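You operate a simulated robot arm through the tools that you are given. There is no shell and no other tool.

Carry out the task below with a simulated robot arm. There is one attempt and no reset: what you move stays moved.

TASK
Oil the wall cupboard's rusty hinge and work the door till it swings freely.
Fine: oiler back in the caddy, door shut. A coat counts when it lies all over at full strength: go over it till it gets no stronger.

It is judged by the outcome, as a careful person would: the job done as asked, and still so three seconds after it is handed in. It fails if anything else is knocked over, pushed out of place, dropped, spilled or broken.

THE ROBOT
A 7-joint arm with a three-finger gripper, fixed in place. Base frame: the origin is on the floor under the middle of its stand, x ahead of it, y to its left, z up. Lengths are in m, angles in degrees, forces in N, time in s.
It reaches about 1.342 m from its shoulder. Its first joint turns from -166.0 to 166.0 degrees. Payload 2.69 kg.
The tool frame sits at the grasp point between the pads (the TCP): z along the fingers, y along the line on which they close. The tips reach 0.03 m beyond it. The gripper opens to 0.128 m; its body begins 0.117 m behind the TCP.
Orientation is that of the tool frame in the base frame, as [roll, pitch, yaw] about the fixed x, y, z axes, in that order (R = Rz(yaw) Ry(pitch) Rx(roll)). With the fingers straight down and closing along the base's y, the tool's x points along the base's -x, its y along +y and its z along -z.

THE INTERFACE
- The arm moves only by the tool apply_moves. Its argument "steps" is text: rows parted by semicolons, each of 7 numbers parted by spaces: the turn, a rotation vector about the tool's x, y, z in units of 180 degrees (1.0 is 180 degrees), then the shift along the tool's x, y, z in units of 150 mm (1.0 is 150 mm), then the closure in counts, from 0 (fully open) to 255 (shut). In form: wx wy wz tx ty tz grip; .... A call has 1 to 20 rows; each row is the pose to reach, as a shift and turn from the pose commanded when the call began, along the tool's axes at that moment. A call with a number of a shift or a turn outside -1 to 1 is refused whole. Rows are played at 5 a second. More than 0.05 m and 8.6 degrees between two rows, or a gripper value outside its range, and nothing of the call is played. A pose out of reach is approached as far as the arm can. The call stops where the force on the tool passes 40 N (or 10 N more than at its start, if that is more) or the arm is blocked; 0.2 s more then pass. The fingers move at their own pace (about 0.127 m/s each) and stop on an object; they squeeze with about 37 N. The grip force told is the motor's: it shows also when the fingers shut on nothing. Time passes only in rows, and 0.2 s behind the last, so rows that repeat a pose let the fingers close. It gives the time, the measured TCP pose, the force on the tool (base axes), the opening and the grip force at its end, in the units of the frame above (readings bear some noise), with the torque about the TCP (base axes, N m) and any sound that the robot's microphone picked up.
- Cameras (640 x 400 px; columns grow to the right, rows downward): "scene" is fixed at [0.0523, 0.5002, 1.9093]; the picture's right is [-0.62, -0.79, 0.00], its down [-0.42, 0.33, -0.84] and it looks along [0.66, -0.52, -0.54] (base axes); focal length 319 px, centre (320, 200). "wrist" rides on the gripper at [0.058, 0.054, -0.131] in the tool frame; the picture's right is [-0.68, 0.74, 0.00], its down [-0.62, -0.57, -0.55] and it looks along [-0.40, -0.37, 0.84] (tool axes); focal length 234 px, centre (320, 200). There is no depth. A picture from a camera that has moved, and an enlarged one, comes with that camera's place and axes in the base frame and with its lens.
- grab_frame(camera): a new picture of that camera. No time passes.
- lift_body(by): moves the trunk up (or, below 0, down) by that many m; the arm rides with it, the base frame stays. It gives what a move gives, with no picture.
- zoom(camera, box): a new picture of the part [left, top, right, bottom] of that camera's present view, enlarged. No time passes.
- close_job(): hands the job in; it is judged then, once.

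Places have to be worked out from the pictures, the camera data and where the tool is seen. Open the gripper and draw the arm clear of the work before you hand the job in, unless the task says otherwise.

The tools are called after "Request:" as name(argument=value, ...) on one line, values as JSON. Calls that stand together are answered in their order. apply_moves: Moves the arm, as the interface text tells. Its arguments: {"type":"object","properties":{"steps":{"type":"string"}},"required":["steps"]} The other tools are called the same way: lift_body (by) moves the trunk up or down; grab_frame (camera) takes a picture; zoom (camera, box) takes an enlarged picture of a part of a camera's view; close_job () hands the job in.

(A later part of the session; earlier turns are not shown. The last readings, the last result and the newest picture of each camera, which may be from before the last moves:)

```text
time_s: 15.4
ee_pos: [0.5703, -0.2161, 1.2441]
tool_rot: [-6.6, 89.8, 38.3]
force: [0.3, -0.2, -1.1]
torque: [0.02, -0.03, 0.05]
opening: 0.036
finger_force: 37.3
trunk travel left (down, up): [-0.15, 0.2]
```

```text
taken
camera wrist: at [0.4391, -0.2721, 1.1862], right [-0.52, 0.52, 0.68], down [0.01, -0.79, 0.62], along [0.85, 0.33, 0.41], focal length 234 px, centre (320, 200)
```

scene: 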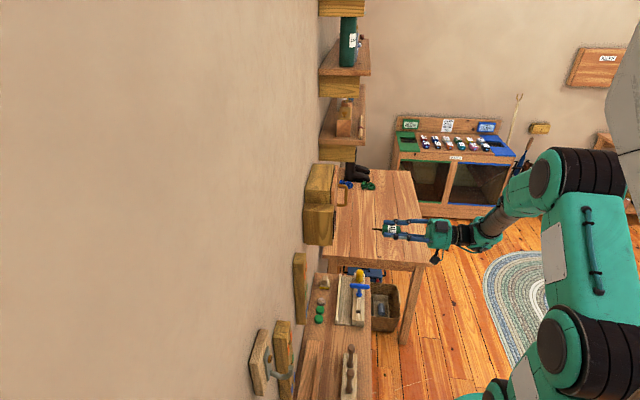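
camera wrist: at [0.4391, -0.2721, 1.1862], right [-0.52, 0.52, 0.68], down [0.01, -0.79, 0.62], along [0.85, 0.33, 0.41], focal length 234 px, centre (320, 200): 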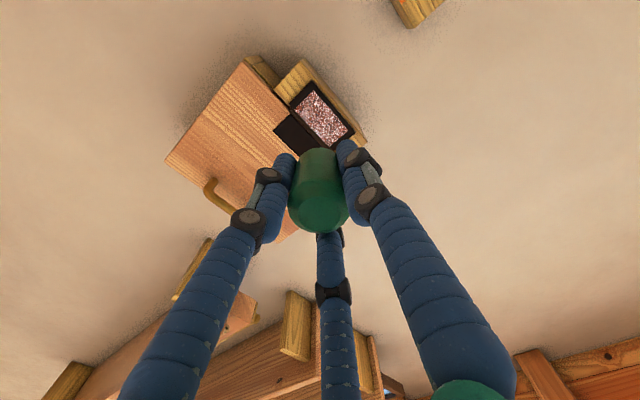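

The nozzle now points at the wall, and the rust patch is in view above the bottle. I'll zoom in to refine the patch's position.

Request:
zoom(camera="wrist", box=[260, 60, 380, 160])

Request:
zoom(camera="scene", box=[315, 195, 355, 250])

Request:
zoom(camera="scene", box=[300, 160, 460, 270])

```text
4.00 times, centred on (320, 110) of wrist
camera zoom: at [0.4391, -0.2721, 1.1862], right [-0.52, 0.52, 0.68], down [0.01, -0.79, 0.62], along [0.85, 0.33, 0.41], focal length 937 px, centre (320, 560)
```

zoom: 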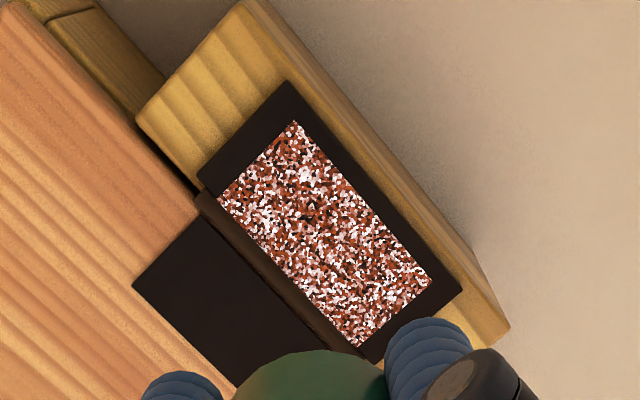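

```text
7.27 times, centred on (335, 222) of scene
camera zoom: at [0.0523, 0.5002, 1.9093], right [-0.62, -0.79, 0.0], down [-0.42, 0.33, -0.84], along [0.66, -0.52, -0.54], focal length 2320 px, centre (211, 36)
```

zoom: 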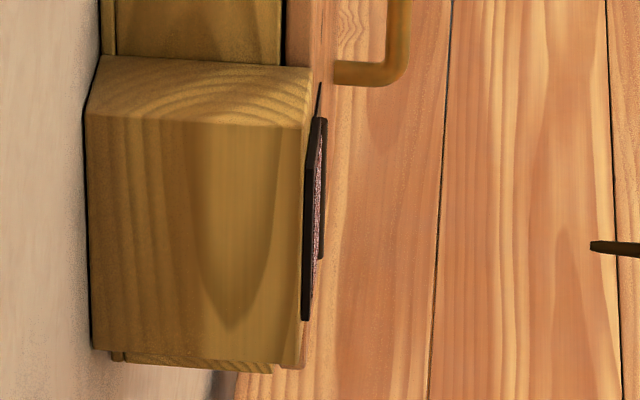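

```text
3.64 times, centred on (380, 215) of scene
camera zoom: at [0.0523, 0.5002, 1.9093], right [-0.62, -0.79, 0.0], down [-0.42, 0.33, -0.84], along [0.66, -0.52, -0.54], focal length 1160 px, centre (102, 146)
```

zoom: 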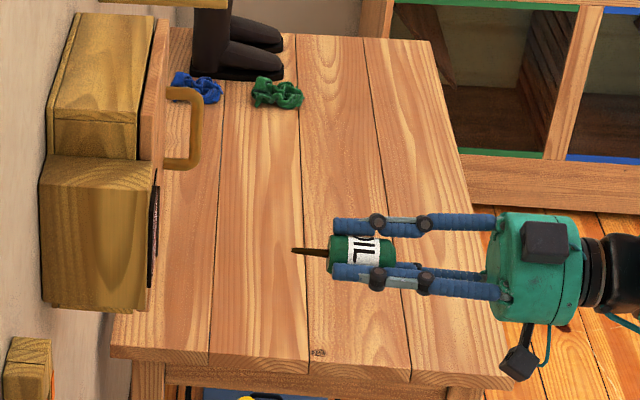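

The patch spans u≈0.539–0.574 along the wall and z≈1.212–1.283, in a plane near d≈0.447. I'll advance the nozzle to about 1 cm in front of its centre.

Request:
apply_moves(steps="0 0 0 0 0 0.2 255; 0 0 0 0 0 0.4 255; 0 0 0 0 0 0.6 255; 0 0 0 0 0 0.78 255; 0 0 0 0 0 0.78 255")

Request:
grab_frame(camera="wrist")

Request:
zoom(camera="scene", box=[310, 180, 390, 250])

```text
time_s: 16.6
ee_pos: [0.6515, -0.1336, 1.2453]
tool_rot: [-3.5, 90.0, 41.4]
force: [0.3, -0.6, -1.4]
torque: [-0.02, 0.0, 0.0]
opening: 0.0362
finger_force: 37.2
trunk travel left (down, up): [-0.15, 0.2]
```

```text
taken
camera wrist: at [0.5209, -0.1887, 1.1866], right [-0.52, 0.52, 0.68], down [0.01, -0.79, 0.62], along [0.85, 0.33, 0.4], focal length 234 px, centre (320, 200)
```

wrist: 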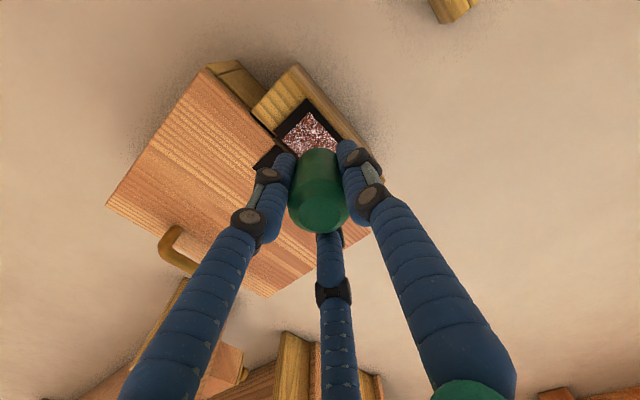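

```text
5.71 times, centred on (350, 215) of scene
camera zoom: at [0.0523, 0.5002, 1.9093], right [-0.62, -0.79, 0.0], down [-0.42, 0.33, -0.84], along [0.66, -0.52, -0.54], focal length 1823 px, centre (149, 114)
```

zoom: 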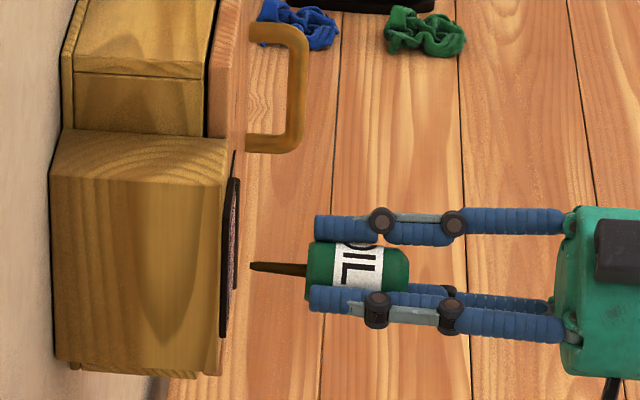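

The tip is about 12 mm from the plate and level with its middle. I'll creep forward until a light touch registers.

Request:
apply_moves(steps="0 0 0 0 0 0.02 255; 0 0 0 0 0 0.04 255; 0 0 0 0 0 0.055 255; 0 0 0 0 0 0.065 255; 0 0 0 0 0 0.065 255")

Request:
zoom(camera="scene", box=[320, 200, 370, 245])

Request:
zoom(camera="wrist", box=[260, 80, 380, 170])

```text
time_s: 17.8
ee_pos: [0.6586, -0.1269, 1.2451]
tool_rot: [-72.7, 90.0, -27.6]
force: [0.5, 0.6, -0.9]
torque: [0.04, 0.01, 0.04]
opening: 0.0359
finger_force: 37.4
trunk travel left (down, up): [-0.15, 0.2]
```

```text
8.89 times, centred on (345, 222) of scene
camera zoom: at [0.0523, 0.5002, 1.9093], right [-0.62, -0.79, 0.0], down [-0.42, 0.33, -0.84], along [0.66, -0.52, -0.54], focal length 2836 px, centre (98, 0)
```

zoom: 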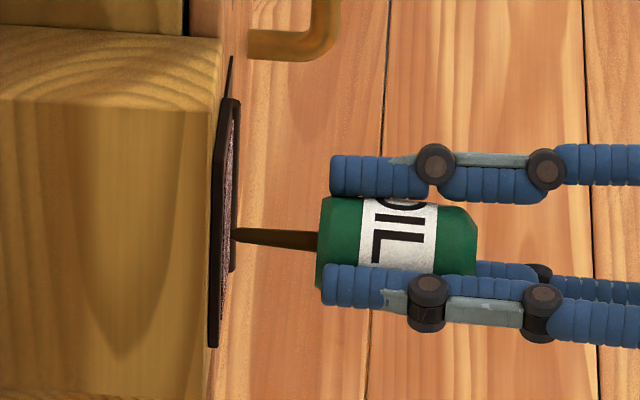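

```text
4.44 times, centred on (320, 125) of wrist
camera zoom: at [0.5278, -0.1819, 1.1863], right [-0.52, 0.52, 0.68], down [0.01, -0.79, 0.62], along [0.85, 0.33, 0.4], focal length 1041 px, centre (320, 533)
```

zoom: 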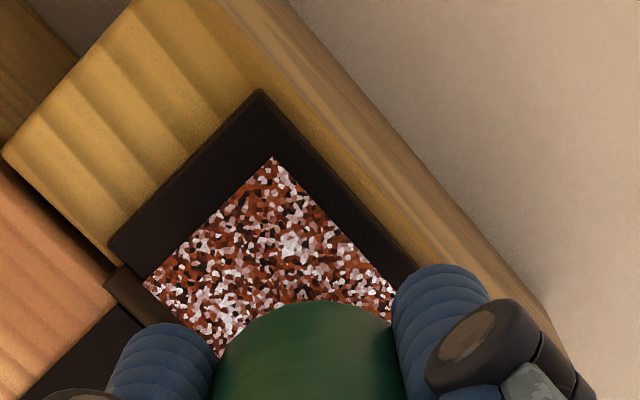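

The tip looks a few millimetres off, with no contact force yet. I'll keep creeping in 1.5 mm steps.

Request:
apply_moves(steps="0 0 0 0 0 0.01 255; 0 0 0 0 0 0.02 255; 0 0 0 0 0 0.02 255")

Request:
zoom(camera="scene", box=[325, 210, 355, 235])

```text
time_s: 18.6
ee_pos: [0.66, -0.1243, 1.2432]
tool_rot: [59.1, 89.9, 104.0]
force: [-16.2, -12.1, -4.4]
torque: [-0.15, 0.16, 0.19]
opening: 0.0359
finger_force: 37.5
trunk travel left (down, up): [-0.15, 0.2]
```

```text
16.00 times, centred on (340, 222) of scene
camera zoom: at [0.0523, 0.5002, 1.9093], right [-0.62, -0.79, 0.0], down [-0.42, 0.33, -0.84], along [0.66, -0.52, -0.54], focal length 5104 px, centre (0, -160)
```

zoom: 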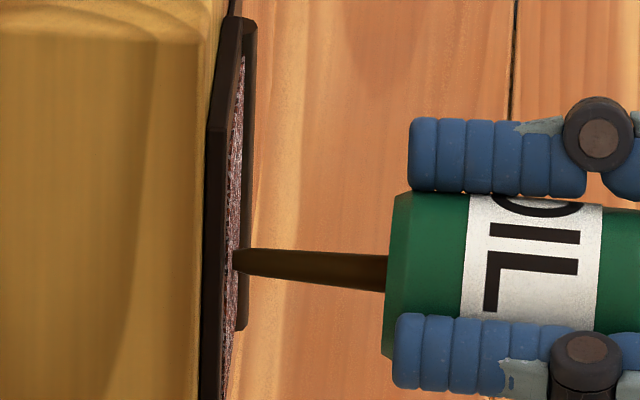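

Contact is made, but about 20 N is too much. I'll ease back to a light touch first.

Request:
apply_moves(steps="0 0 0 0 0 -0.01 255; 0 0 0 0 0 -0.01 255")

Request:
zoom(camera="wrist", box=[280, 90, 370, 160])

```text
time_s: 19.2
ee_pos: [0.6611, -0.1252, 1.2452]
tool_rot: [171.4, 89.9, -143.5]
force: [-2.0, -3.8, -1.4]
torque: [-0.08, 0.09, -0.04]
opening: 0.0361
finger_force: 36.8
trunk travel left (down, up): [-0.15, 0.2]
```

```text
5.71 times, centred on (325, 125) of wrist
camera zoom: at [0.5292, -0.1806, 1.1867], right [-0.52, 0.52, 0.68], down [0.01, -0.79, 0.62], along [0.85, 0.33, 0.4], focal length 1338 px, centre (291, 629)
```

zoom: 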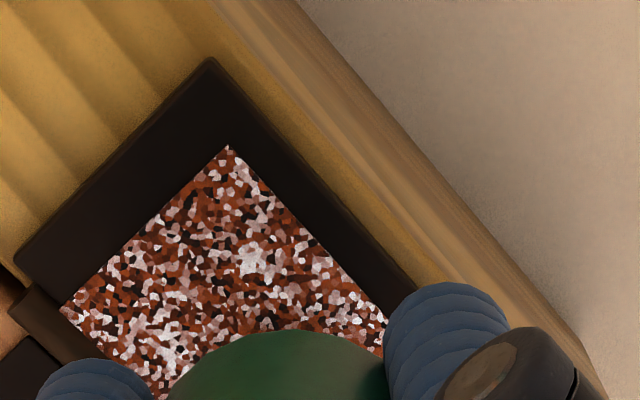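

Light contact now, at about 4 N. I'll make a test stroke down to the lower edge of the patch and look at its effect.

Request:
apply_moves(steps="0 0 0 0.04 0 0 255; 0 0 0 0.08 0 0 255; 0 0 0 0.12 0 0 255; 0 0 0 0.16 0 0 255; 0 0 0 0.2 0 0 255; 0 0 0 0.2 0 0 255")

Request:
zoom(camera="wrist", box=[280, 90, 370, 160])

Request:
zoom(camera="scene", box=[325, 205, 355, 240])

```text
time_s: 20.6
ee_pos: [0.6606, -0.125, 1.2135]
tool_rot: [52.7, 90.0, 97.6]
force: [-0.8, -0.7, -1.4]
torque: [-0.02, -0.04, -0.01]
opening: 0.036
finger_force: 37.1
trunk travel left (down, up): [-0.15, 0.2]
```

```text
5.71 times, centred on (325, 125) of wrist
camera zoom: at [0.5291, -0.1805, 1.1558], right [-0.52, 0.52, 0.68], down [0.01, -0.79, 0.62], along [0.85, 0.33, 0.4], focal length 1338 px, centre (291, 629)
```

zoom: 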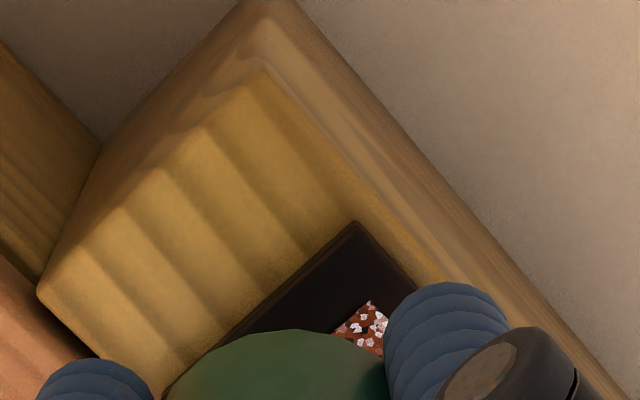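

```text
11.43 times, centred on (340, 222) of scene
camera zoom: at [0.0523, 0.5002, 1.9093], right [-0.62, -0.79, 0.0], down [-0.42, 0.33, -0.84], along [0.66, -0.52, -0.54], focal length 3646 px, centre (91, -57)
```

zoom: 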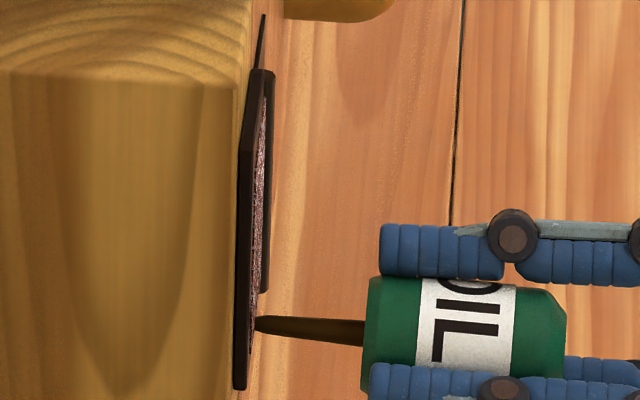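

Contact stayed light. I'll back off 10 cm and raise a little to see whether oil shows on the patch.

Request:
apply_moves(steps="0 0 0 0 0 -0.2 255; 0 0 0 -0.1 0 -0.4 255; 0 0 0 -0.25 0 -0.6 255; 0 0 0 -0.35 0 -0.7 255; 0 0 0 -0.35 0 -0.7 255")

Request:
zoom(camera="wrist", box=[260, 60, 380, 160])

```text
time_s: 21.8
ee_pos: [0.5852, -0.2008, 1.2674]
tool_rot: [-150.4, 89.9, -105.1]
force: [-0.3, -0.7, -0.5]
torque: [-0.04, 0.03, -0.05]
opening: 0.0361
finger_force: 36.9
trunk travel left (down, up): [-0.15, 0.2]
```

```text
4.00 times, centred on (320, 110) of wrist
camera zoom: at [0.4543, -0.2564, 1.2081], right [-0.52, 0.52, 0.68], down [0.01, -0.79, 0.62], along [0.85, 0.33, 0.4], focal length 937 px, centre (320, 560)
```

zoom: 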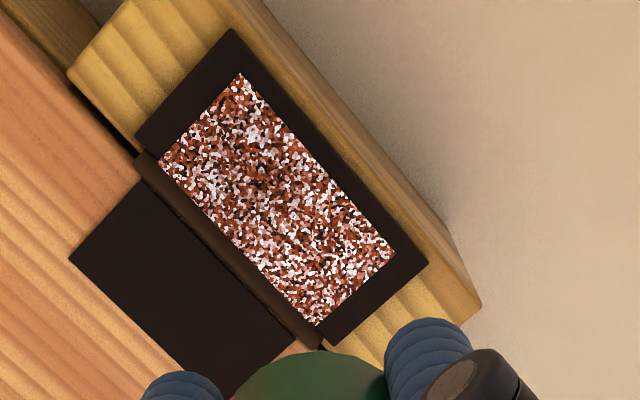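

Request:
zoom(camera="wrist", box=[278, 75, 342, 145])

```text
5.71 times, centred on (310, 110) of wrist
camera zoom: at [0.4543, -0.2564, 1.2081], right [-0.52, 0.52, 0.68], down [0.01, -0.79, 0.62], along [0.85, 0.33, 0.4], focal length 1338 px, centre (377, 714)
```

zoom: 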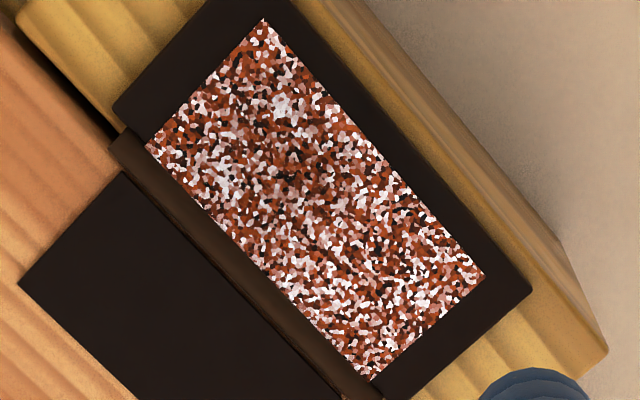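

A faint darkening shows where the nozzle pressed, so oil goes on under contact. I'll set up at the lower corner of the patch for full vertical strokes with firm, steady contact.

Request:
apply_moves(steps="0 0 0 0.12 0.03 0.2 255; 0 0 0 0.24 0.06 0.4 255; 0 0 0 0.35 0.086 0.58 255; 0 0 0 0.35 0.086 0.675 255; 0 0 0 0.35 0.086 0.675 255")

Request:
apply_moves(steps="0 0 0 0 0 0.015 255; 0 0 0 0 0 0.027 255; 0 0 0 -0.045 0 0.027 255; 0 0 0 -0.09 0 0.027 255; 0 0 0 -0.135 0 0.027 255; 0 0 0 -0.18 0 0.027 255; 0 0 0 -0.225 0 0.027 255; 0 0 0 -0.225 0 0.027 255")

```text
time_s: 23.0
ee_pos: [0.648, -0.1183, 1.2137]
tool_rot: [-96.1, 90.0, -51.0]
force: [0.4, 0.6, -1.2]
torque: [-0.01, -0.01, -0.01]
opening: 0.0363
finger_force: 37.2
trunk travel left (down, up): [-0.15, 0.2]
```

```text
time_s: 24.8
ee_pos: [0.6503, -0.1164, 1.2482]
tool_rot: [-76.2, 90.0, -31.2]
force: [-3.5, -2.0, -0.6]
torque: [-0.05, 0.05, 0.04]
opening: 0.0357
finger_force: 37.1
trunk travel left (down, up): [-0.15, 0.2]
```

Contact is steady at about 4 N. I'll check the lower part of the patch from here.

Request:
zoom(camera="wrist", box=[270, 80, 380, 160])

```text
5.00 times, centred on (325, 120) of wrist
camera zoom: at [0.5204, -0.1718, 1.1901], right [-0.52, 0.52, 0.68], down [0.01, -0.79, 0.62], along [0.85, 0.33, 0.4], focal length 1171 px, centre (295, 600)
```

zoom: 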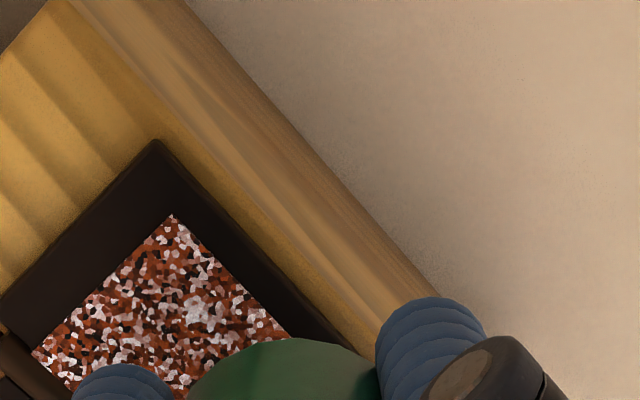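

Whites along the stroke have turned pinkish, so oil builds up slowly with time in contact. I'll continue rastering in evenly spaced vertical strokes.

Request:
apply_moves(steps="0 0 0 -0.046 0 0.004 255; 0 0 0 -0.092 0 0.004 255; 0 0 0 -0.138 0 0.004 255; 0 0 0 -0.184 0 0.004 255; 0 0 0 -0.228 0 0.004 255; 0 0 0 -0.228 -0.047 0.004 255; 0 0 0 -0.184 -0.047 0.004 255; 0 0 0 -0.138 -0.047 0.004 255; 0 0 0 -0.092 -0.047 0.004 255; 0 0 0 -0.046 -0.047 0.004 255; 0 0 0 0 -0.047 0.004 255; 0 0 0 0.046 -0.047 0.004 255; 0 0 0 0.092 -0.047 0.004 255; 0 0 0 0.138 -0.047 0.004 255; 0 0 0 0.184 -0.047 0.004 255; 0 0 0 0.225 -0.047 0.004 255; 0 0 0 0.225 -0.094 0.004 255; 0 0 0 0.184 -0.094 0.004 255; 0 0 0 0.138 -0.094 0.004 255; 0 0 0 0.092 -0.094 0.004 255")

```text
time_s: 29.0
ee_pos: [0.6617, -0.1268, 1.2342]
tool_rot: [-148.4, 90.0, -103.4]
force: [-0.5, -0.7, -0.7]
torque: [0.0, 0.0, 0.0]
opening: 0.0361
finger_force: 37.2
trunk travel left (down, up): [-0.15, 0.2]
```

Contact seems to have faded here, at under 1 N. I'll press in by small steps to regain a light touch.

Request:
apply_moves(steps="0 0 0 0 0 0.005 255; 0 0 0 0 0 0.01 255; 0 0 0 0 0 0.01 255")

Request:
zoom(camera="scene", box=[325, 205, 365, 240])

```text
time_s: 29.8
ee_pos: [0.6607, -0.1266, 1.234]
tool_rot: [61.6, 90.0, 106.6]
force: [-15.6, -15.5, -5.3]
torque: [-0.22, 0.22, 0.02]
opening: 0.0363
finger_force: 36.7
trunk travel left (down, up): [-0.15, 0.2]
```

```text
11.43 times, centred on (345, 222) of scene
camera zoom: at [0.0523, 0.5002, 1.9093], right [-0.62, -0.79, 0.0], down [-0.42, 0.33, -0.84], along [0.66, -0.52, -0.54], focal length 3646 px, centre (34, -57)
```

zoom: 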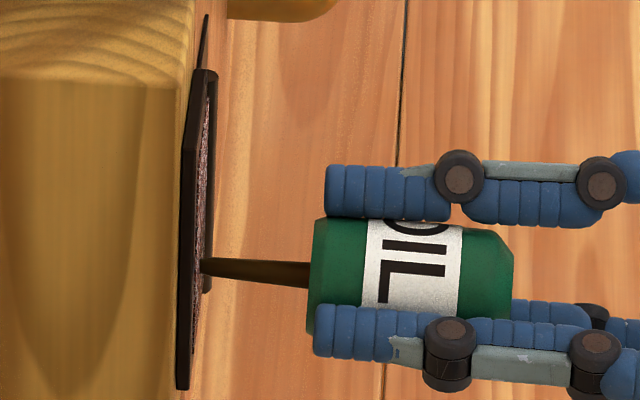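

The contact is stiff at roughly 15 N per mm, so I ease back about 0.6 mm and continue the raster at that depth.

Request:
apply_moves(steps="0 0 0 0 0 -0.004 255; 0 0 0 -0.046 0 -0.004 255; 0 0 0 -0.092 0 -0.004 255; 0 0 0 -0.138 0 -0.004 255; 0 0 0 -0.184 0 -0.004 255; 0 0 0 -0.23 0 -0.004 255; 0 0 0 -0.276 0 -0.004 255; 0 0 0 -0.32 0 -0.004 255")

Request:
apply_moves(steps="0 0 0 0 -0.047 0 255; 0 0 0 0.046 -0.047 0 255; 0 0 0 0.092 -0.047 0 255; 0 0 0 0.138 -0.047 0 255; 0 0 0 0.184 -0.047 0 255; 0 0 0 0.23 -0.047 0 255; 0 0 0 0.276 -0.047 0 255; 0 0 0 0.322 -0.047 0 255; 0 0 0 0.368 -0.047 0 255; 0 0 0 0.41 -0.047 0 255; 0 0 0 0.453 -0.047 0 255")

```text
time_s: 31.6
ee_pos: [0.6626, -0.1268, 1.2834]
tool_rot: [52.9, 89.9, 98.0]
force: [-11.5, -11.3, -5.2]
torque: [-0.25, 0.23, 0.05]
opening: 0.0362
finger_force: 37.1
trunk travel left (down, up): [-0.15, 0.2]
```

```text
time_s: 34.0
ee_pos: [0.6666, -0.1303, 1.2145]
tool_rot: [-25.7, 89.9, 19.4]
force: [-8.3, -9.5, 2.1]
torque: [0.18, -0.17, -0.04]
opening: 0.0361
finger_force: 37.3
trunk travel left (down, up): [-0.15, 0.2]
```

Contact held at 12–16 N through both strokes. I'll do the last column up with slightly less pressure, then retreat and look.

Request:
apply_moves(steps="0 0 0 0 -0.045 -0.002 255; 0 0 0 -0.046 -0.045 -0.002 255; 0 0 0 -0.092 -0.045 -0.002 255; 0 0 0 -0.138 -0.045 -0.002 255; 0 0 0 -0.184 -0.045 -0.002 255; 0 0 0 -0.23 -0.045 -0.002 255; 0 0 0 -0.276 -0.045 -0.002 255; 0 0 0 -0.322 -0.045 -0.002 255; 0 0 0 -0.368 -0.045 -0.002 255; 0 0 0 -0.41 -0.045 -0.002 255; 0 0 0 -0.453 -0.045 -0.002 255")

Request:
apply_moves(steps="0 0 0 0 0 -0.15 255; 0 0 0 0.02 0 -0.4 255; 0 0 0 0.05 0.05 -0.65 255; 0 0 0 0.05 0.1 -0.65 255; 0 0 0 0.05 0.1 -0.65 255")

Request:
zoom(camera="wrist", box=[260, 60, 380, 160])

```text
time_s: 36.4
ee_pos: [0.6696, -0.1346, 1.2823]
tool_rot: [42.2, 89.9, 87.2]
force: [-1.3, -1.3, -0.5]
torque: [0.02, 0.02, 0.03]
opening: 0.0361
finger_force: 36.8
trunk travel left (down, up): [-0.15, 0.2]
```

```text
time_s: 37.6
ee_pos: [0.5929, -0.1941, 1.274]
tool_rot: [54.9, 90.0, 99.8]
force: [0.0, 0.6, -0.8]
torque: [-0.01, -0.02, -0.03]
opening: 0.0361
finger_force: 37.2
trunk travel left (down, up): [-0.15, 0.2]
```

```text
4.00 times, centred on (320, 110) of wrist
camera zoom: at [0.4609, -0.2488, 1.2159], right [-0.52, 0.52, 0.68], down [0.01, -0.79, 0.62], along [0.85, 0.33, 0.4], focal length 937 px, centre (320, 560)
```

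zoom: 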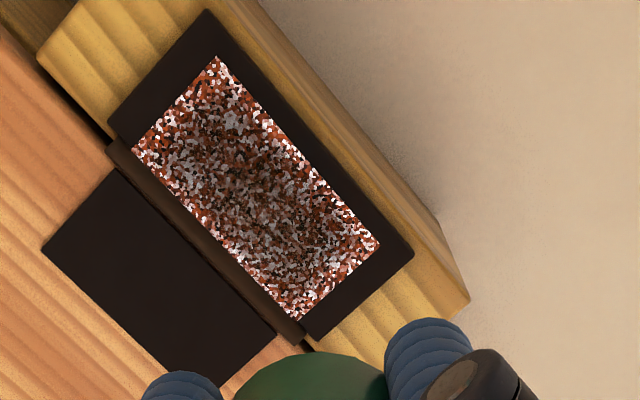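

The middle has darkened but the edges lag, so I need more passes reaching right to the edges. Starting the second pass at the near edge's top corner.

Request:
apply_moves(steps="0 0 0 -0.02 0.04 0.2 255; 0 0 0 -0.05 0.08 0.4 255; 0 0 0 -0.077 0.123 0.58 255; 0 0 0 -0.077 0.123 0.635 255; 0 0 0 -0.077 0.123 0.65 255; 0 0 0 -0.077 0.123 0.65 255")

```text
time_s: 39.0
ee_pos: [0.6483, -0.113, 1.2857]
tool_rot: [58.9, 90.0, 103.7]
force: [-7.3, -10.2, -2.0]
torque: [-0.12, 0.1, -0.16]
opening: 0.0363
finger_force: 36.9
trunk travel left (down, up): [-0.15, 0.2]
```

Contact here is 12 N at d=0.3793, so the surface is slightly nearer on this side. I'll stroke down the near edge and start back up one column over.

Request:
apply_moves(steps="0 0 0 0.043 0 -0.001 255; 0 0 0 0.086 0 -0.001 255; 0 0 0 0.129 0 -0.001 255; 0 0 0 0.172 0 -0.001 255; 0 0 0 0.215 0 -0.001 255; 0 0 0 0.258 0 -0.001 255; 0 0 0 0.301 0 -0.001 255; 0 0 0 0.344 0 -0.001 255; 0 0 0 0.387 0 -0.001 255; 0 0 0 0.43 0 -0.001 255; 0 0 0 0.473 0 -0.001 255; 0 0 0 0.516 0 -0.001 255")

Request:
apply_moves(steps="0 0 0 0 -0.033 0.001 255; 0 0 0 -0.043 -0.033 0.001 255; 0 0 0 -0.086 -0.033 0.001 255; 0 0 0 -0.129 -0.033 0.001 255; 0 0 0 -0.172 -0.033 0.001 255; 0 0 0 -0.215 -0.033 0.001 255; 0 0 0 -0.258 -0.033 0.001 255; 0 0 0 -0.301 -0.033 0.001 255; 0 0 0 -0.344 -0.033 0.001 255; 0 0 0 -0.387 -0.033 0.001 255; 0 0 0 -0.43 -0.033 0.001 255; 0 0 0 -0.473 -0.033 0.001 255; 0 0 0 -0.516 -0.033 0.001 255")

```text
time_s: 41.6
ee_pos: [0.647, -0.1108, 1.2071]
tool_rot: [88.2, 90.0, 133.2]
force: [-5.0, -5.1, -0.2]
torque: [0.02, -0.04, -0.02]
opening: 0.0363
finger_force: 36.9
trunk travel left (down, up): [-0.15, 0.2]
```

```text
time_s: 44.4
ee_pos: [0.6518, -0.1169, 1.2865]
tool_rot: [-69.0, 90.0, -24.0]
force: [-1.0, 0.3, 0.2]
torque: [-0.01, -0.01, 0.04]
opening: 0.0362
finger_force: 37.5
trunk travel left (down, up): [-0.15, 0.2]
```

Contact was lost by the end of the upward stroke. I'll press a little more and continue along the next column.

Request:
apply_moves(steps="0 0 0 0 0 0.004 255; 0 0 0 0 -0.02 0.006 255; 0 0 0 0 -0.02 0.006 255")

```text
time_s: 45.2
ee_pos: [0.653, -0.1182, 1.2866]
tool_rot: [6.5, 89.9, 51.6]
force: [-13.0, -9.4, -1.7]
torque: [-0.05, 0.08, 0.22]
opening: 0.0361
finger_force: 37.2
trunk travel left (down, up): [-0.15, 0.2]
```

Request:
apply_moves(steps="0 0 0 0.043 0 -0.002 255; 0 0 0 0.086 0 -0.002 255; 0 0 0 0.129 0 -0.002 255; 0 0 0 0.172 0 -0.002 255; 0 0 0 0.215 0 -0.002 255; 0 0 0 0.258 0 -0.002 255; 0 0 0 0.301 0 -0.002 255; 0 0 0 0.344 0 -0.002 255; 0 0 0 0.387 0 -0.002 255; 0 0 0 0.43 0 -0.002 255; 0 0 0 0.473 0 -0.002 255; 0 0 0 0.516 0 -0.002 255")

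Request:
apply_moves(steps="0 0 0 0 -0.04 0.002 255; 0 0 0 -0.043 -0.04 0.002 255; 0 0 0 -0.086 -0.04 0.002 255; 0 0 0 -0.129 -0.04 0.002 255; 0 0 0 -0.172 -0.04 0.002 255; 0 0 0 -0.215 -0.04 0.002 255; 0 0 0 -0.258 -0.04 0.002 255; 0 0 0 -0.301 -0.04 0.002 255; 0 0 0 -0.344 -0.04 0.002 255; 0 0 0 -0.387 -0.04 0.002 255; 0 0 0 -0.43 -0.04 0.002 255; 0 0 0 -0.473 -0.04 0.002 255; 0 0 0 -0.516 -0.04 0.002 255")

```text
time_s: 47.8
ee_pos: [0.6536, -0.117, 1.2083]
tool_rot: [-20.7, 90.0, 24.4]
force: [-9.0, -9.7, 3.6]
torque: [0.17, -0.17, -0.06]
opening: 0.0363
finger_force: 37.1
trunk travel left (down, up): [-0.15, 0.2]
```

```text
time_s: 50.6
ee_pos: [0.6572, -0.1219, 1.2874]
tool_rot: [-70.4, 90.0, -25.4]
force: [-1.4, -0.9, -1.0]
torque: [0.04, 0.0, 0.04]
opening: 0.0361
finger_force: 36.7
trunk travel left (down, up): [-0.15, 0.2]
```

Request:
apply_moves(steps="0 0 0 0 -0.04 0.004 255; 0 0 0 0.043 -0.04 0.004 255; 0 0 0 0.086 -0.04 0.004 255; 0 0 0 0.129 -0.04 0.004 255; 0 0 0 0.172 -0.04 0.004 255; 0 0 0 0.215 -0.04 0.004 255; 0 0 0 0.258 -0.04 0.004 255; 0 0 0 0.301 -0.04 0.004 255; 0 0 0 0.344 -0.04 0.004 255; 0 0 0 0.387 -0.04 0.004 255; 0 0 0 0.43 -0.04 0.004 255; 0 0 0 0.473 -0.04 0.004 255; 0 0 0 0.516 -0.04 0.004 255")

Request:
apply_moves(steps="0 0 0 0 -0.04 0.002 255; 0 0 0 -0.043 -0.04 0.002 255; 0 0 0 -0.086 -0.04 0.002 255; 0 0 0 -0.129 -0.04 0.002 255; 0 0 0 -0.172 -0.04 0.002 255; 0 0 0 -0.215 -0.04 0.002 255; 0 0 0 -0.258 -0.04 0.002 255; 0 0 0 -0.301 -0.04 0.002 255; 0 0 0 -0.344 -0.04 0.002 255; 0 0 0 -0.387 -0.04 0.002 255; 0 0 0 -0.43 -0.04 0.002 255; 0 0 0 -0.473 -0.04 0.002 255; 0 0 0 -0.516 -0.04 0.002 255")

Request:
zoom(camera="wrist", box=[260, 60, 380, 160])

```text
time_s: 53.4
ee_pos: [0.6613, -0.1249, 1.2098]
tool_rot: [3.3, 90.0, 48.2]
force: [-9.1, -10.3, 1.9]
torque: [0.15, -0.15, -0.02]
opening: 0.0359
finger_force: 36.8
trunk travel left (down, up): [-0.15, 0.2]
```

```text
time_s: 56.2
ee_pos: [0.6673, -0.1296, 1.2866]
tool_rot: [-25.7, 89.8, 19.4]
force: [-10.1, -10.1, -4.4]
torque: [-0.17, 0.16, 0.01]
opening: 0.036
finger_force: 36.9
trunk travel left (down, up): [-0.15, 0.2]
```

```text
4.00 times, centred on (320, 110) of wrist
camera zoom: at [0.5365, -0.1855, 1.2286], right [-0.52, 0.52, 0.68], down [0.01, -0.79, 0.62], along [0.85, 0.33, 0.41], focal length 937 px, centre (320, 560)
```

zoom: 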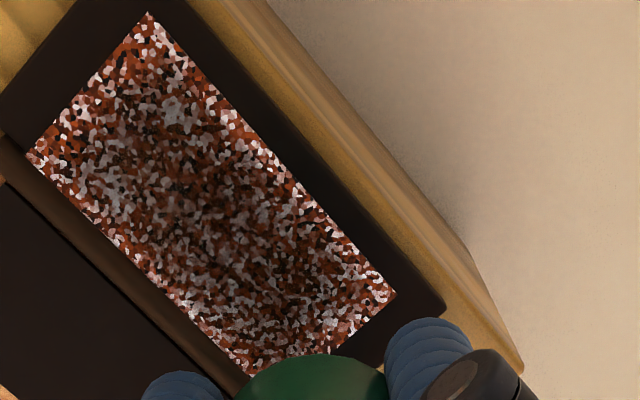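

The centre keeps darkening while the edges still show whites. I'll use quicker repeated strokes, concentrating on the hinge-side edge first.

Request:
apply_moves(steps="0 0 0 0 -0.037 0.001 255; 0 0 0 0.1 -0.037 0.001 255; 0 0 0 0.2 -0.037 0.001 255; 0 0 0 0.3 -0.037 0.001 255; 0 0 0 0.4 -0.037 0.001 255; 0 0 0 0.516 -0.037 0.001 255; 0 0 0 0.516 -0.06 0.001 255; 0 0 0 0.4 -0.06 0.001 255; 0 0 0 0.3 -0.06 0.001 255; 0 0 0 0.2 -0.06 0.001 255; 0 0 0 0.1 -0.06 0.001 255; 0 0 0 0 -0.06 0.001 255; 0 0 0 0.1 -0.06 0.002 255; 0 0 0 0.2 -0.06 0.002 255; 0 0 0 0.3 -0.06 0.002 255; 0 0 0 0.4 -0.06 0.002 255; 0 0 0 0.516 -0.06 0.002 255; 0 0 0 0.516 -0.03 0.002 255; 0 0 0 0.516 0.0 0.001 255; 0 0 0 0.516 0.03 0.0 255")

```text
time_s: 60.4
ee_pos: [0.6634, -0.1273, 1.2075]
tool_rot: [-7.3, 89.9, 37.7]
force: [-2.8, -5.0, 0.0]
torque: [0.0, 0.0, -0.11]
opening: 0.0361
finger_force: 37.3
trunk travel left (down, up): [-0.15, 0.2]
```

Request:
apply_moves(steps="0 0 0 0 0.07 -0.001 255; 0 0 0 0 0.13 -0.003 255; 0 0 0 -0.1 0.13 -0.003 255; 0 0 0 -0.2 0.13 -0.003 255; 0 0 0 -0.3 0.13 -0.003 255; 0 0 0 -0.4 0.13 -0.003 255; 0 0 0 -0.51 0.13 -0.003 255; 0 0 0 -0.4 0.135 -0.003 255; 0 0 0 -0.3 0.135 -0.003 255; 0 0 0 -0.2 0.135 -0.003 255; 0 0 0 -0.1 0.135 -0.003 255; 0 0 0 0 0.135 -0.003 255; 0 0 0 -0.1 0.135 -0.002 255; 0 0 0 -0.2 0.135 -0.002 255; 0 0 0 -0.3 0.135 -0.002 255; 0 0 0 -0.4 0.135 -0.002 255; 0 0 0 -0.51 0.135 -0.002 255")

Request:
zoom(camera="wrist", box=[260, 60, 380, 160])

```text
time_s: 64.0
ee_pos: [0.6486, -0.1118, 1.2855]
tool_rot: [-90.1, 89.9, -45.0]
force: [0.2, 0.2, -0.9]
torque: [0.01, -0.03, 0.01]
opening: 0.0362
finger_force: 36.9
trunk travel left (down, up): [-0.15, 0.2]
```

```text
4.00 times, centred on (320, 110) of wrist
camera zoom: at [0.5176, -0.1669, 1.2266], right [-0.52, 0.52, 0.68], down [0.01, -0.79, 0.62], along [0.85, 0.33, 0.4], focal length 937 px, centre (320, 560)
```

zoom: 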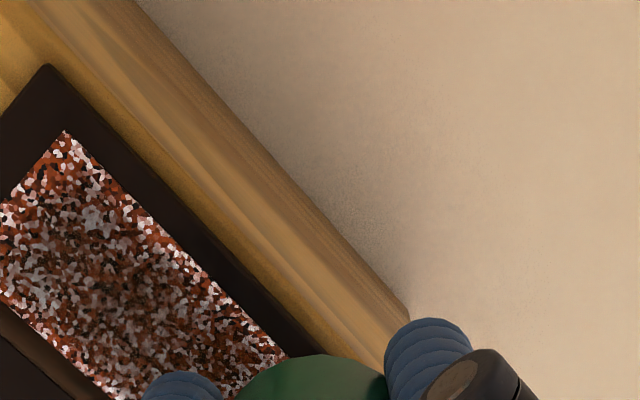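

There's no contact force here now. I'll press in by half-millimetre steps to find the surface.

Request:
apply_moves(steps="0 0 0 0.03 -0.01 0.003 255; 0 0 0 0.03 -0.01 0.005 255; 0 0 0 0.03 -0.01 0.005 255")

```text
time_s: 64.8
ee_pos: [0.6507, -0.1134, 1.2804]
tool_rot: [-141.0, 90.0, -95.9]
force: [-4.4, -6.0, -1.0]
torque: [-0.01, 0.03, -0.01]
opening: 0.0362
finger_force: 37.2
trunk travel left (down, up): [-0.15, 0.2]
```

Contact regained at about 7 N. I'll run repeated strokes along this near edge, checking force after each pair.

Request:
apply_moves(steps="0 0 0 0.08 0 0 255; 0 0 0 0.16 0 0 255; 0 0 0 0.24 0 0 255; 0 0 0 0.32 0 0 255; 0 0 0 0.4 0 0 255; 0 0 0 0.46 0 0 255")

Request:
apply_moves(steps="0 0 0 -0.08 0 0.001 255; 0 0 0 -0.16 0 0.001 255; 0 0 0 -0.24 0 0.001 255; 0 0 0 -0.32 0 0.001 255; 0 0 0 -0.4 0 0.001 255; 0 0 0 -0.46 0 0.001 255")

Request:
apply_moves(steps="0 0 0 0.08 0 0.001 255; 0 0 0 0.16 0 0.001 255; 0 0 0 0.24 0 0.001 255; 0 0 0 0.32 0 0.001 255; 0 0 0 0.4 0 0.001 255; 0 0 0 0.46 0 0.001 255")

Request:
apply_moves(steps="0 0 0 -0.08 0 0.001 255; 0 0 0 -0.16 0 0.001 255; 0 0 0 -0.24 0 0.001 255; 0 0 0 -0.32 0 0.001 255; 0 0 0 -0.4 0 0.001 255; 0 0 0 -0.46 0 0.001 255")

Request:
zoom(camera="wrist", box=[240, 70, 360, 160])

```text
time_s: 66.2
ee_pos: [0.6499, -0.112, 1.2118]
tool_rot: [-61.3, 89.9, -16.4]
force: [-6.9, -8.2, 1.6]
torque: [0.12, -0.08, -0.03]
opening: 0.0361
finger_force: 36.7
trunk travel left (down, up): [-0.15, 0.2]
```

```text
time_s: 67.6
ee_pos: [0.6509, -0.1142, 1.2814]
tool_rot: [48.2, 89.9, 93.3]
force: [-14.8, -15.0, -6.9]
torque: [-0.22, 0.27, 0.05]
opening: 0.0363
finger_force: 36.5
trunk travel left (down, up): [-0.15, 0.2]
```

```text
time_s: 69.0
ee_pos: [0.6511, -0.1127, 1.2117]
tool_rot: [-46.5, 90.0, -1.5]
force: [-11.6, -13.3, 4.8]
torque: [0.22, -0.21, -0.05]
opening: 0.0361
finger_force: 37.0
trunk travel left (down, up): [-0.15, 0.2]
```

```text
time_s: 70.4
ee_pos: [0.6506, -0.1133, 1.2819]
tool_rot: [52.5, 89.9, 97.4]
force: [-4.8, -5.4, -2.2]
torque: [-0.06, 0.08, 0.04]
opening: 0.036
finger_force: 37.0
trunk travel left (down, up): [-0.15, 0.2]
```

```text
4.44 times, centred on (300, 115) of wrist
camera zoom: at [0.5205, -0.1686, 1.2231], right [-0.52, 0.52, 0.68], down [0.01, -0.79, 0.62], along [0.85, 0.33, 0.4], focal length 1041 px, centre (409, 578)
```

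zoom: 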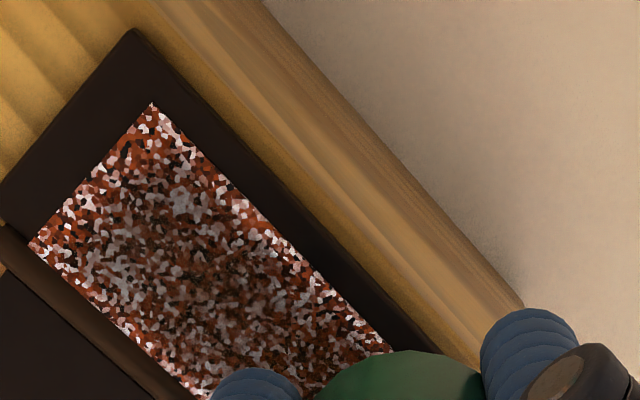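

The near edge is still lighter than the middle despite repeated strokes there. I'll retreat for a clear full view to judge the coverage pattern.

Request:
apply_moves(steps="0 0 0 0 0 -0.15 255; 0 0 0 -0.02 -0.03 -0.3 255; 0 0 0 -0.05 -0.06 -0.45 255; 0 0 0 -0.05 -0.1 -0.45 255; 0 0 0 -0.05 -0.1 -0.45 255")

Request:
zoom(camera="wrist", box=[260, 70, 360, 150])

Request:
zoom(camera="scene", box=[325, 200, 365, 240])

```text
time_s: 71.6
ee_pos: [0.6141, -0.1708, 1.2873]
tool_rot: [-16.6, 89.9, 28.2]
force: [-0.9, -0.2, -1.3]
torque: [-0.01, -0.02, 0.0]
opening: 0.0363
finger_force: 36.7
trunk travel left (down, up): [-0.15, 0.2]
```

```text
5.00 times, centred on (310, 110) of wrist
camera zoom: at [0.4835, -0.2263, 1.2298], right [-0.52, 0.52, 0.68], down [0.01, -0.79, 0.62], along [0.85, 0.33, 0.4], focal length 1171 px, centre (370, 650)
```

zoom: 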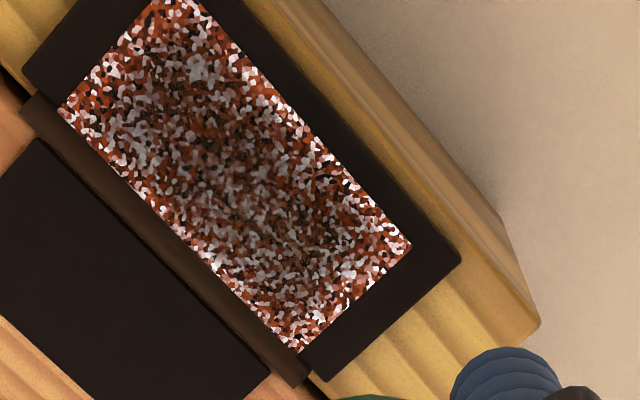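

```text
10.00 times, centred on (345, 220) of scene
camera zoom: at [0.0523, 0.5002, 1.9093], right [-0.62, -0.79, 0.0], down [-0.42, 0.33, -0.84], along [0.66, -0.52, -0.54], focal length 3190 px, centre (70, 0)
```

zoom: 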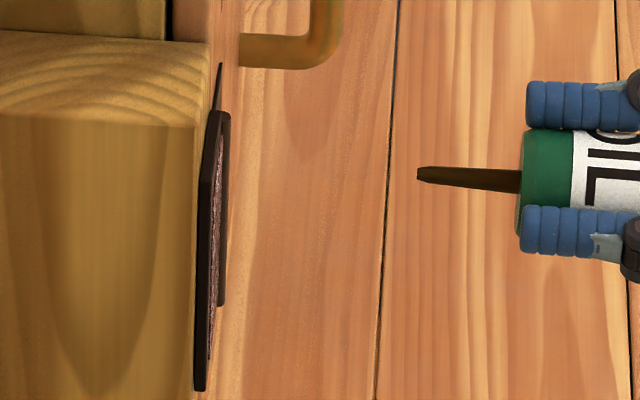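

Request:
zoom(camera="wrist", box=[268, 68, 344, 144])

Request:
zoom(camera="wrist", box=[285, 80, 320, 115])

```text
5.26 times, centred on (306, 106) of wrist
camera zoom: at [0.4835, -0.2263, 1.2298], right [-0.52, 0.52, 0.68], down [0.01, -0.79, 0.62], along [0.85, 0.33, 0.4], focal length 1232 px, centre (394, 695)
```

zoom: 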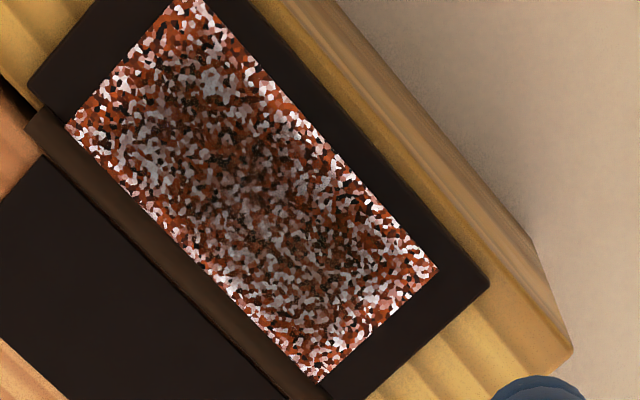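

```text
11.43 times, centred on (302, 98) of wrist
camera zoom: at [0.4835, -0.2263, 1.2298], right [-0.52, 0.52, 0.68], down [0.01, -0.79, 0.62], along [0.85, 0.33, 0.4], focal length 2676 px, centre (520, 1371)
```

zoom: 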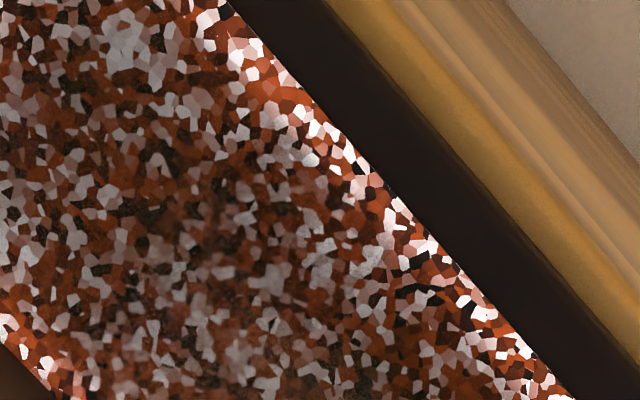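

Only a strip of a few millimetres along the edges stays bright, so the tip isn't quite reaching it. I'll shift the strokes about 8 mm further outwards on this side and see whether that strip takes the oil.

Request:
apply_moves(steps="0 0 0 0.02 0.08 0.15 255; 0 0 0 0.05 0.155 0.3 255; 0 0 0 0.05 0.155 0.42 255; 0 0 0 0.05 0.155 0.44 255; 0 0 0 0.05 0.155 0.446 255; 0 0 0 0.05 0.155 0.446 255")

```text
time_s: 73.0
ee_pos: [0.6448, -0.1065, 1.2808]
tool_rot: [114.9, 90.0, 159.8]
force: [-2.0, -0.5, -1.0]
torque: [0.03, -0.01, -0.02]
opening: 0.0361
finger_force: 37.0
trunk travel left (down, up): [-0.15, 0.2]
```

Request:
apply_moves(steps="0 0 0 0 0 0.003 255; 0 0 0 0 0 0.006 255; 0 0 0 0 0 0.006 255")

Request:
zoom(camera="wrist", box=[240, 70, 360, 160])

```text
time_s: 73.8
ee_pos: [0.6447, -0.1077, 1.2801]
tool_rot: [7.0, 89.9, 52.0]
force: [-11.7, -8.3, -0.3]
torque: [0.02, -0.03, 0.07]
opening: 0.0362
finger_force: 37.2
trunk travel left (down, up): [-0.15, 0.2]
```

```text
4.44 times, centred on (300, 115) of wrist
camera zoom: at [0.5142, -0.162, 1.2225], right [-0.52, 0.52, 0.68], down [0.01, -0.79, 0.62], along [0.85, 0.33, 0.4], focal length 1041 px, centre (409, 578)
```

zoom: 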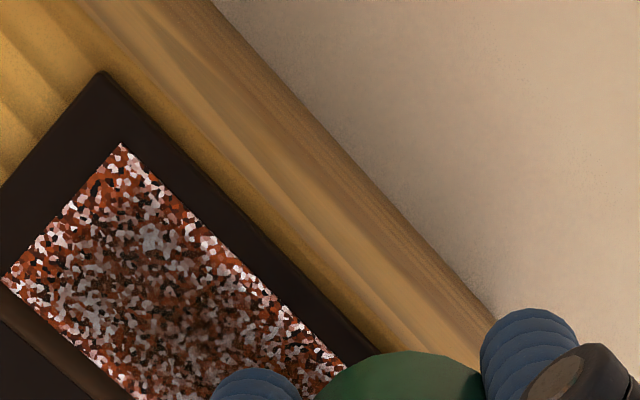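

Contact is the same out here, so the leaf is flush. I'll make two strokes along this line and look.

Request:
apply_moves(steps="0 0 0 0.05 0 -0.002 255; 0 0 0 0.1 0 -0.002 255; 0 0 0 0.15 0 -0.002 255; 0 0 0 0.2 0 -0.002 255; 0 0 0 0.25 0 -0.002 255; 0 0 0 0.3 0 -0.002 255; 0 0 0 0.35 0 -0.002 255; 0 0 0 0.4 0 -0.002 255; 0 0 0 0.45 0 -0.002 255; 0 0 0 0.48 0 -0.002 255; 0 0 0 0.43 0 -0.001 255; 0 0 0 0.38 0 -0.001 255; 0 0 0 0.33 0 -0.001 255; 0 0 0 0.28 0 -0.001 255; 0 0 0 0.23 0 -0.001 255; 0 0 0 0.18 0 -0.001 255; 0 0 0 0.13 0 -0.001 255; 0 0 0 0.08 0 -0.001 255; 0 0 0 0.03 0 -0.001 255; 0 0 0 0 0 -0.001 255")

Request:
zoom(camera="wrist", box=[240, 70, 360, 160])

```text
time_s: 78.0
ee_pos: [0.645, -0.1072, 1.2811]
tool_rot: [-28.6, 89.9, 16.4]
force: [-5.7, -5.0, -2.6]
torque: [-0.08, 0.09, 0.0]
opening: 0.0359
finger_force: 37.0
trunk travel left (down, up): [-0.15, 0.2]
```

```text
4.44 times, centred on (300, 115) of wrist
camera zoom: at [0.5143, -0.1618, 1.223], right [-0.52, 0.52, 0.68], down [0.01, -0.79, 0.62], along [0.85, 0.33, 0.4], focal length 1041 px, centre (409, 578)
```

zoom: 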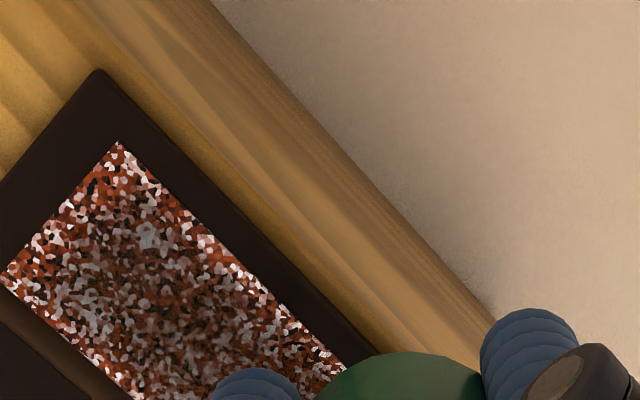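

The near strip is taking oil slowly. I'll run perimeter loops around the patch's edge, adjusting depth for the plate's slight slope.

Request:
apply_moves(steps="0 0 0 -0.05 0 0 255; 0 0 0 -0.05 -0.09 0.001 255; 0 0 0 -0.05 -0.18 0.003 255; 0 0 0 -0.05 -0.265 0.005 255; 0 0 0 0.04 -0.265 0.005 255; 0 0 0 0.13 -0.265 0.005 255; 0 0 0 0.22 -0.265 0.005 255; 0 0 0 0.31 -0.265 0.005 255; 0 0 0 0.4 -0.265 0.005 255; 0 0 0 0.49 -0.265 0.005 255; 0 0 0 0.49 -0.18 0.003 255; 0 0 0 0.49 -0.09 0.001 255; 0 0 0 0.49 0 0 255; 0 0 0 0.4 0 0 255; 0 0 0 0.31 0 0 255; 0 0 0 0.22 0 0 255; 0 0 0 0.13 0 0 255; 0 0 0 0.04 0 0 255; 0 0 0 -0.05 0 0 255")

Request:
apply_moves(steps="0 0 0 0 0 0.002 255; 0 0 0 0 -0.09 0.003 255; 0 0 0 0 -0.18 0.005 255; 0 0 0 0 -0.265 0.007 255; 0 0 0 0.09 -0.265 0.007 255; 0 0 0 0.18 -0.265 0.007 255; 0 0 0 0.27 -0.265 0.007 255; 0 0 0 0.36 -0.265 0.007 255; 0 0 0 0.45 -0.265 0.007 255; 0 0 0 0.54 -0.265 0.007 255; 0 0 0 0.54 -0.18 0.005 255; 0 0 0 0.54 -0.09 0.003 255; 0 0 0 0.54 0 0.002 255; 0 0 0 0.45 0 0.002 255; 0 0 0 0.36 0 0.002 255; 0 0 0 0.27 0 0.002 255; 0 0 0 0.18 0 0.002 255; 0 0 0 0.09 0 0.002 255; 0 0 0 0 0 0.002 255")

Request:
zoom(camera="wrist", box=[240, 70, 360, 160])

```text
time_s: 82.0
ee_pos: [0.6462, -0.1055, 1.2905]
tool_rot: [-61.4, 90.0, -16.3]
force: [0.5, 0.7, -1.1]
torque: [-0.05, 0.0, 0.01]
opening: 0.0361
finger_force: 36.7
trunk travel left (down, up): [-0.15, 0.2]
```

```text
time_s: 82.6
ee_pos: [0.6497, -0.1088, 1.287]
tool_rot: [131.3, 89.9, 176.9]
force: [-12.9, 15.2, -1.7]
torque: [-0.07, 0.03, 1.14]
opening: 0.0385
finger_force: 37.3
trunk travel left (down, up): [-0.15, 0.2]
stopped in row 3: the force on the tool passed its limit at 45 N (the readings are from after the stop); the commanded pose is now the measured one
```

```text
4.44 times, centred on (300, 115) of wrist
camera zoom: at [0.5198, -0.1652, 1.2287], right [-0.52, 0.52, 0.68], down [0.02, -0.79, 0.62], along [0.85, 0.34, 0.4], focal length 1041 px, centre (409, 578)
```

zoom: 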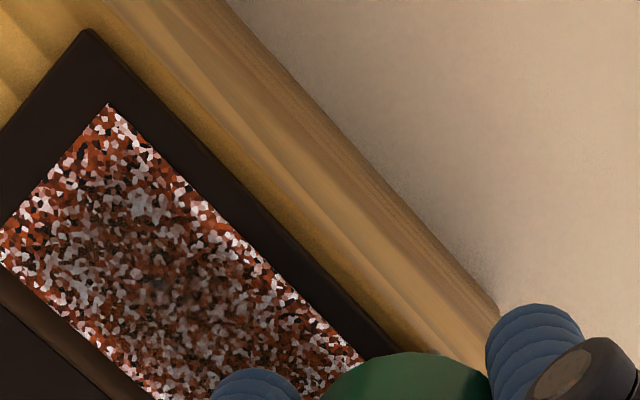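

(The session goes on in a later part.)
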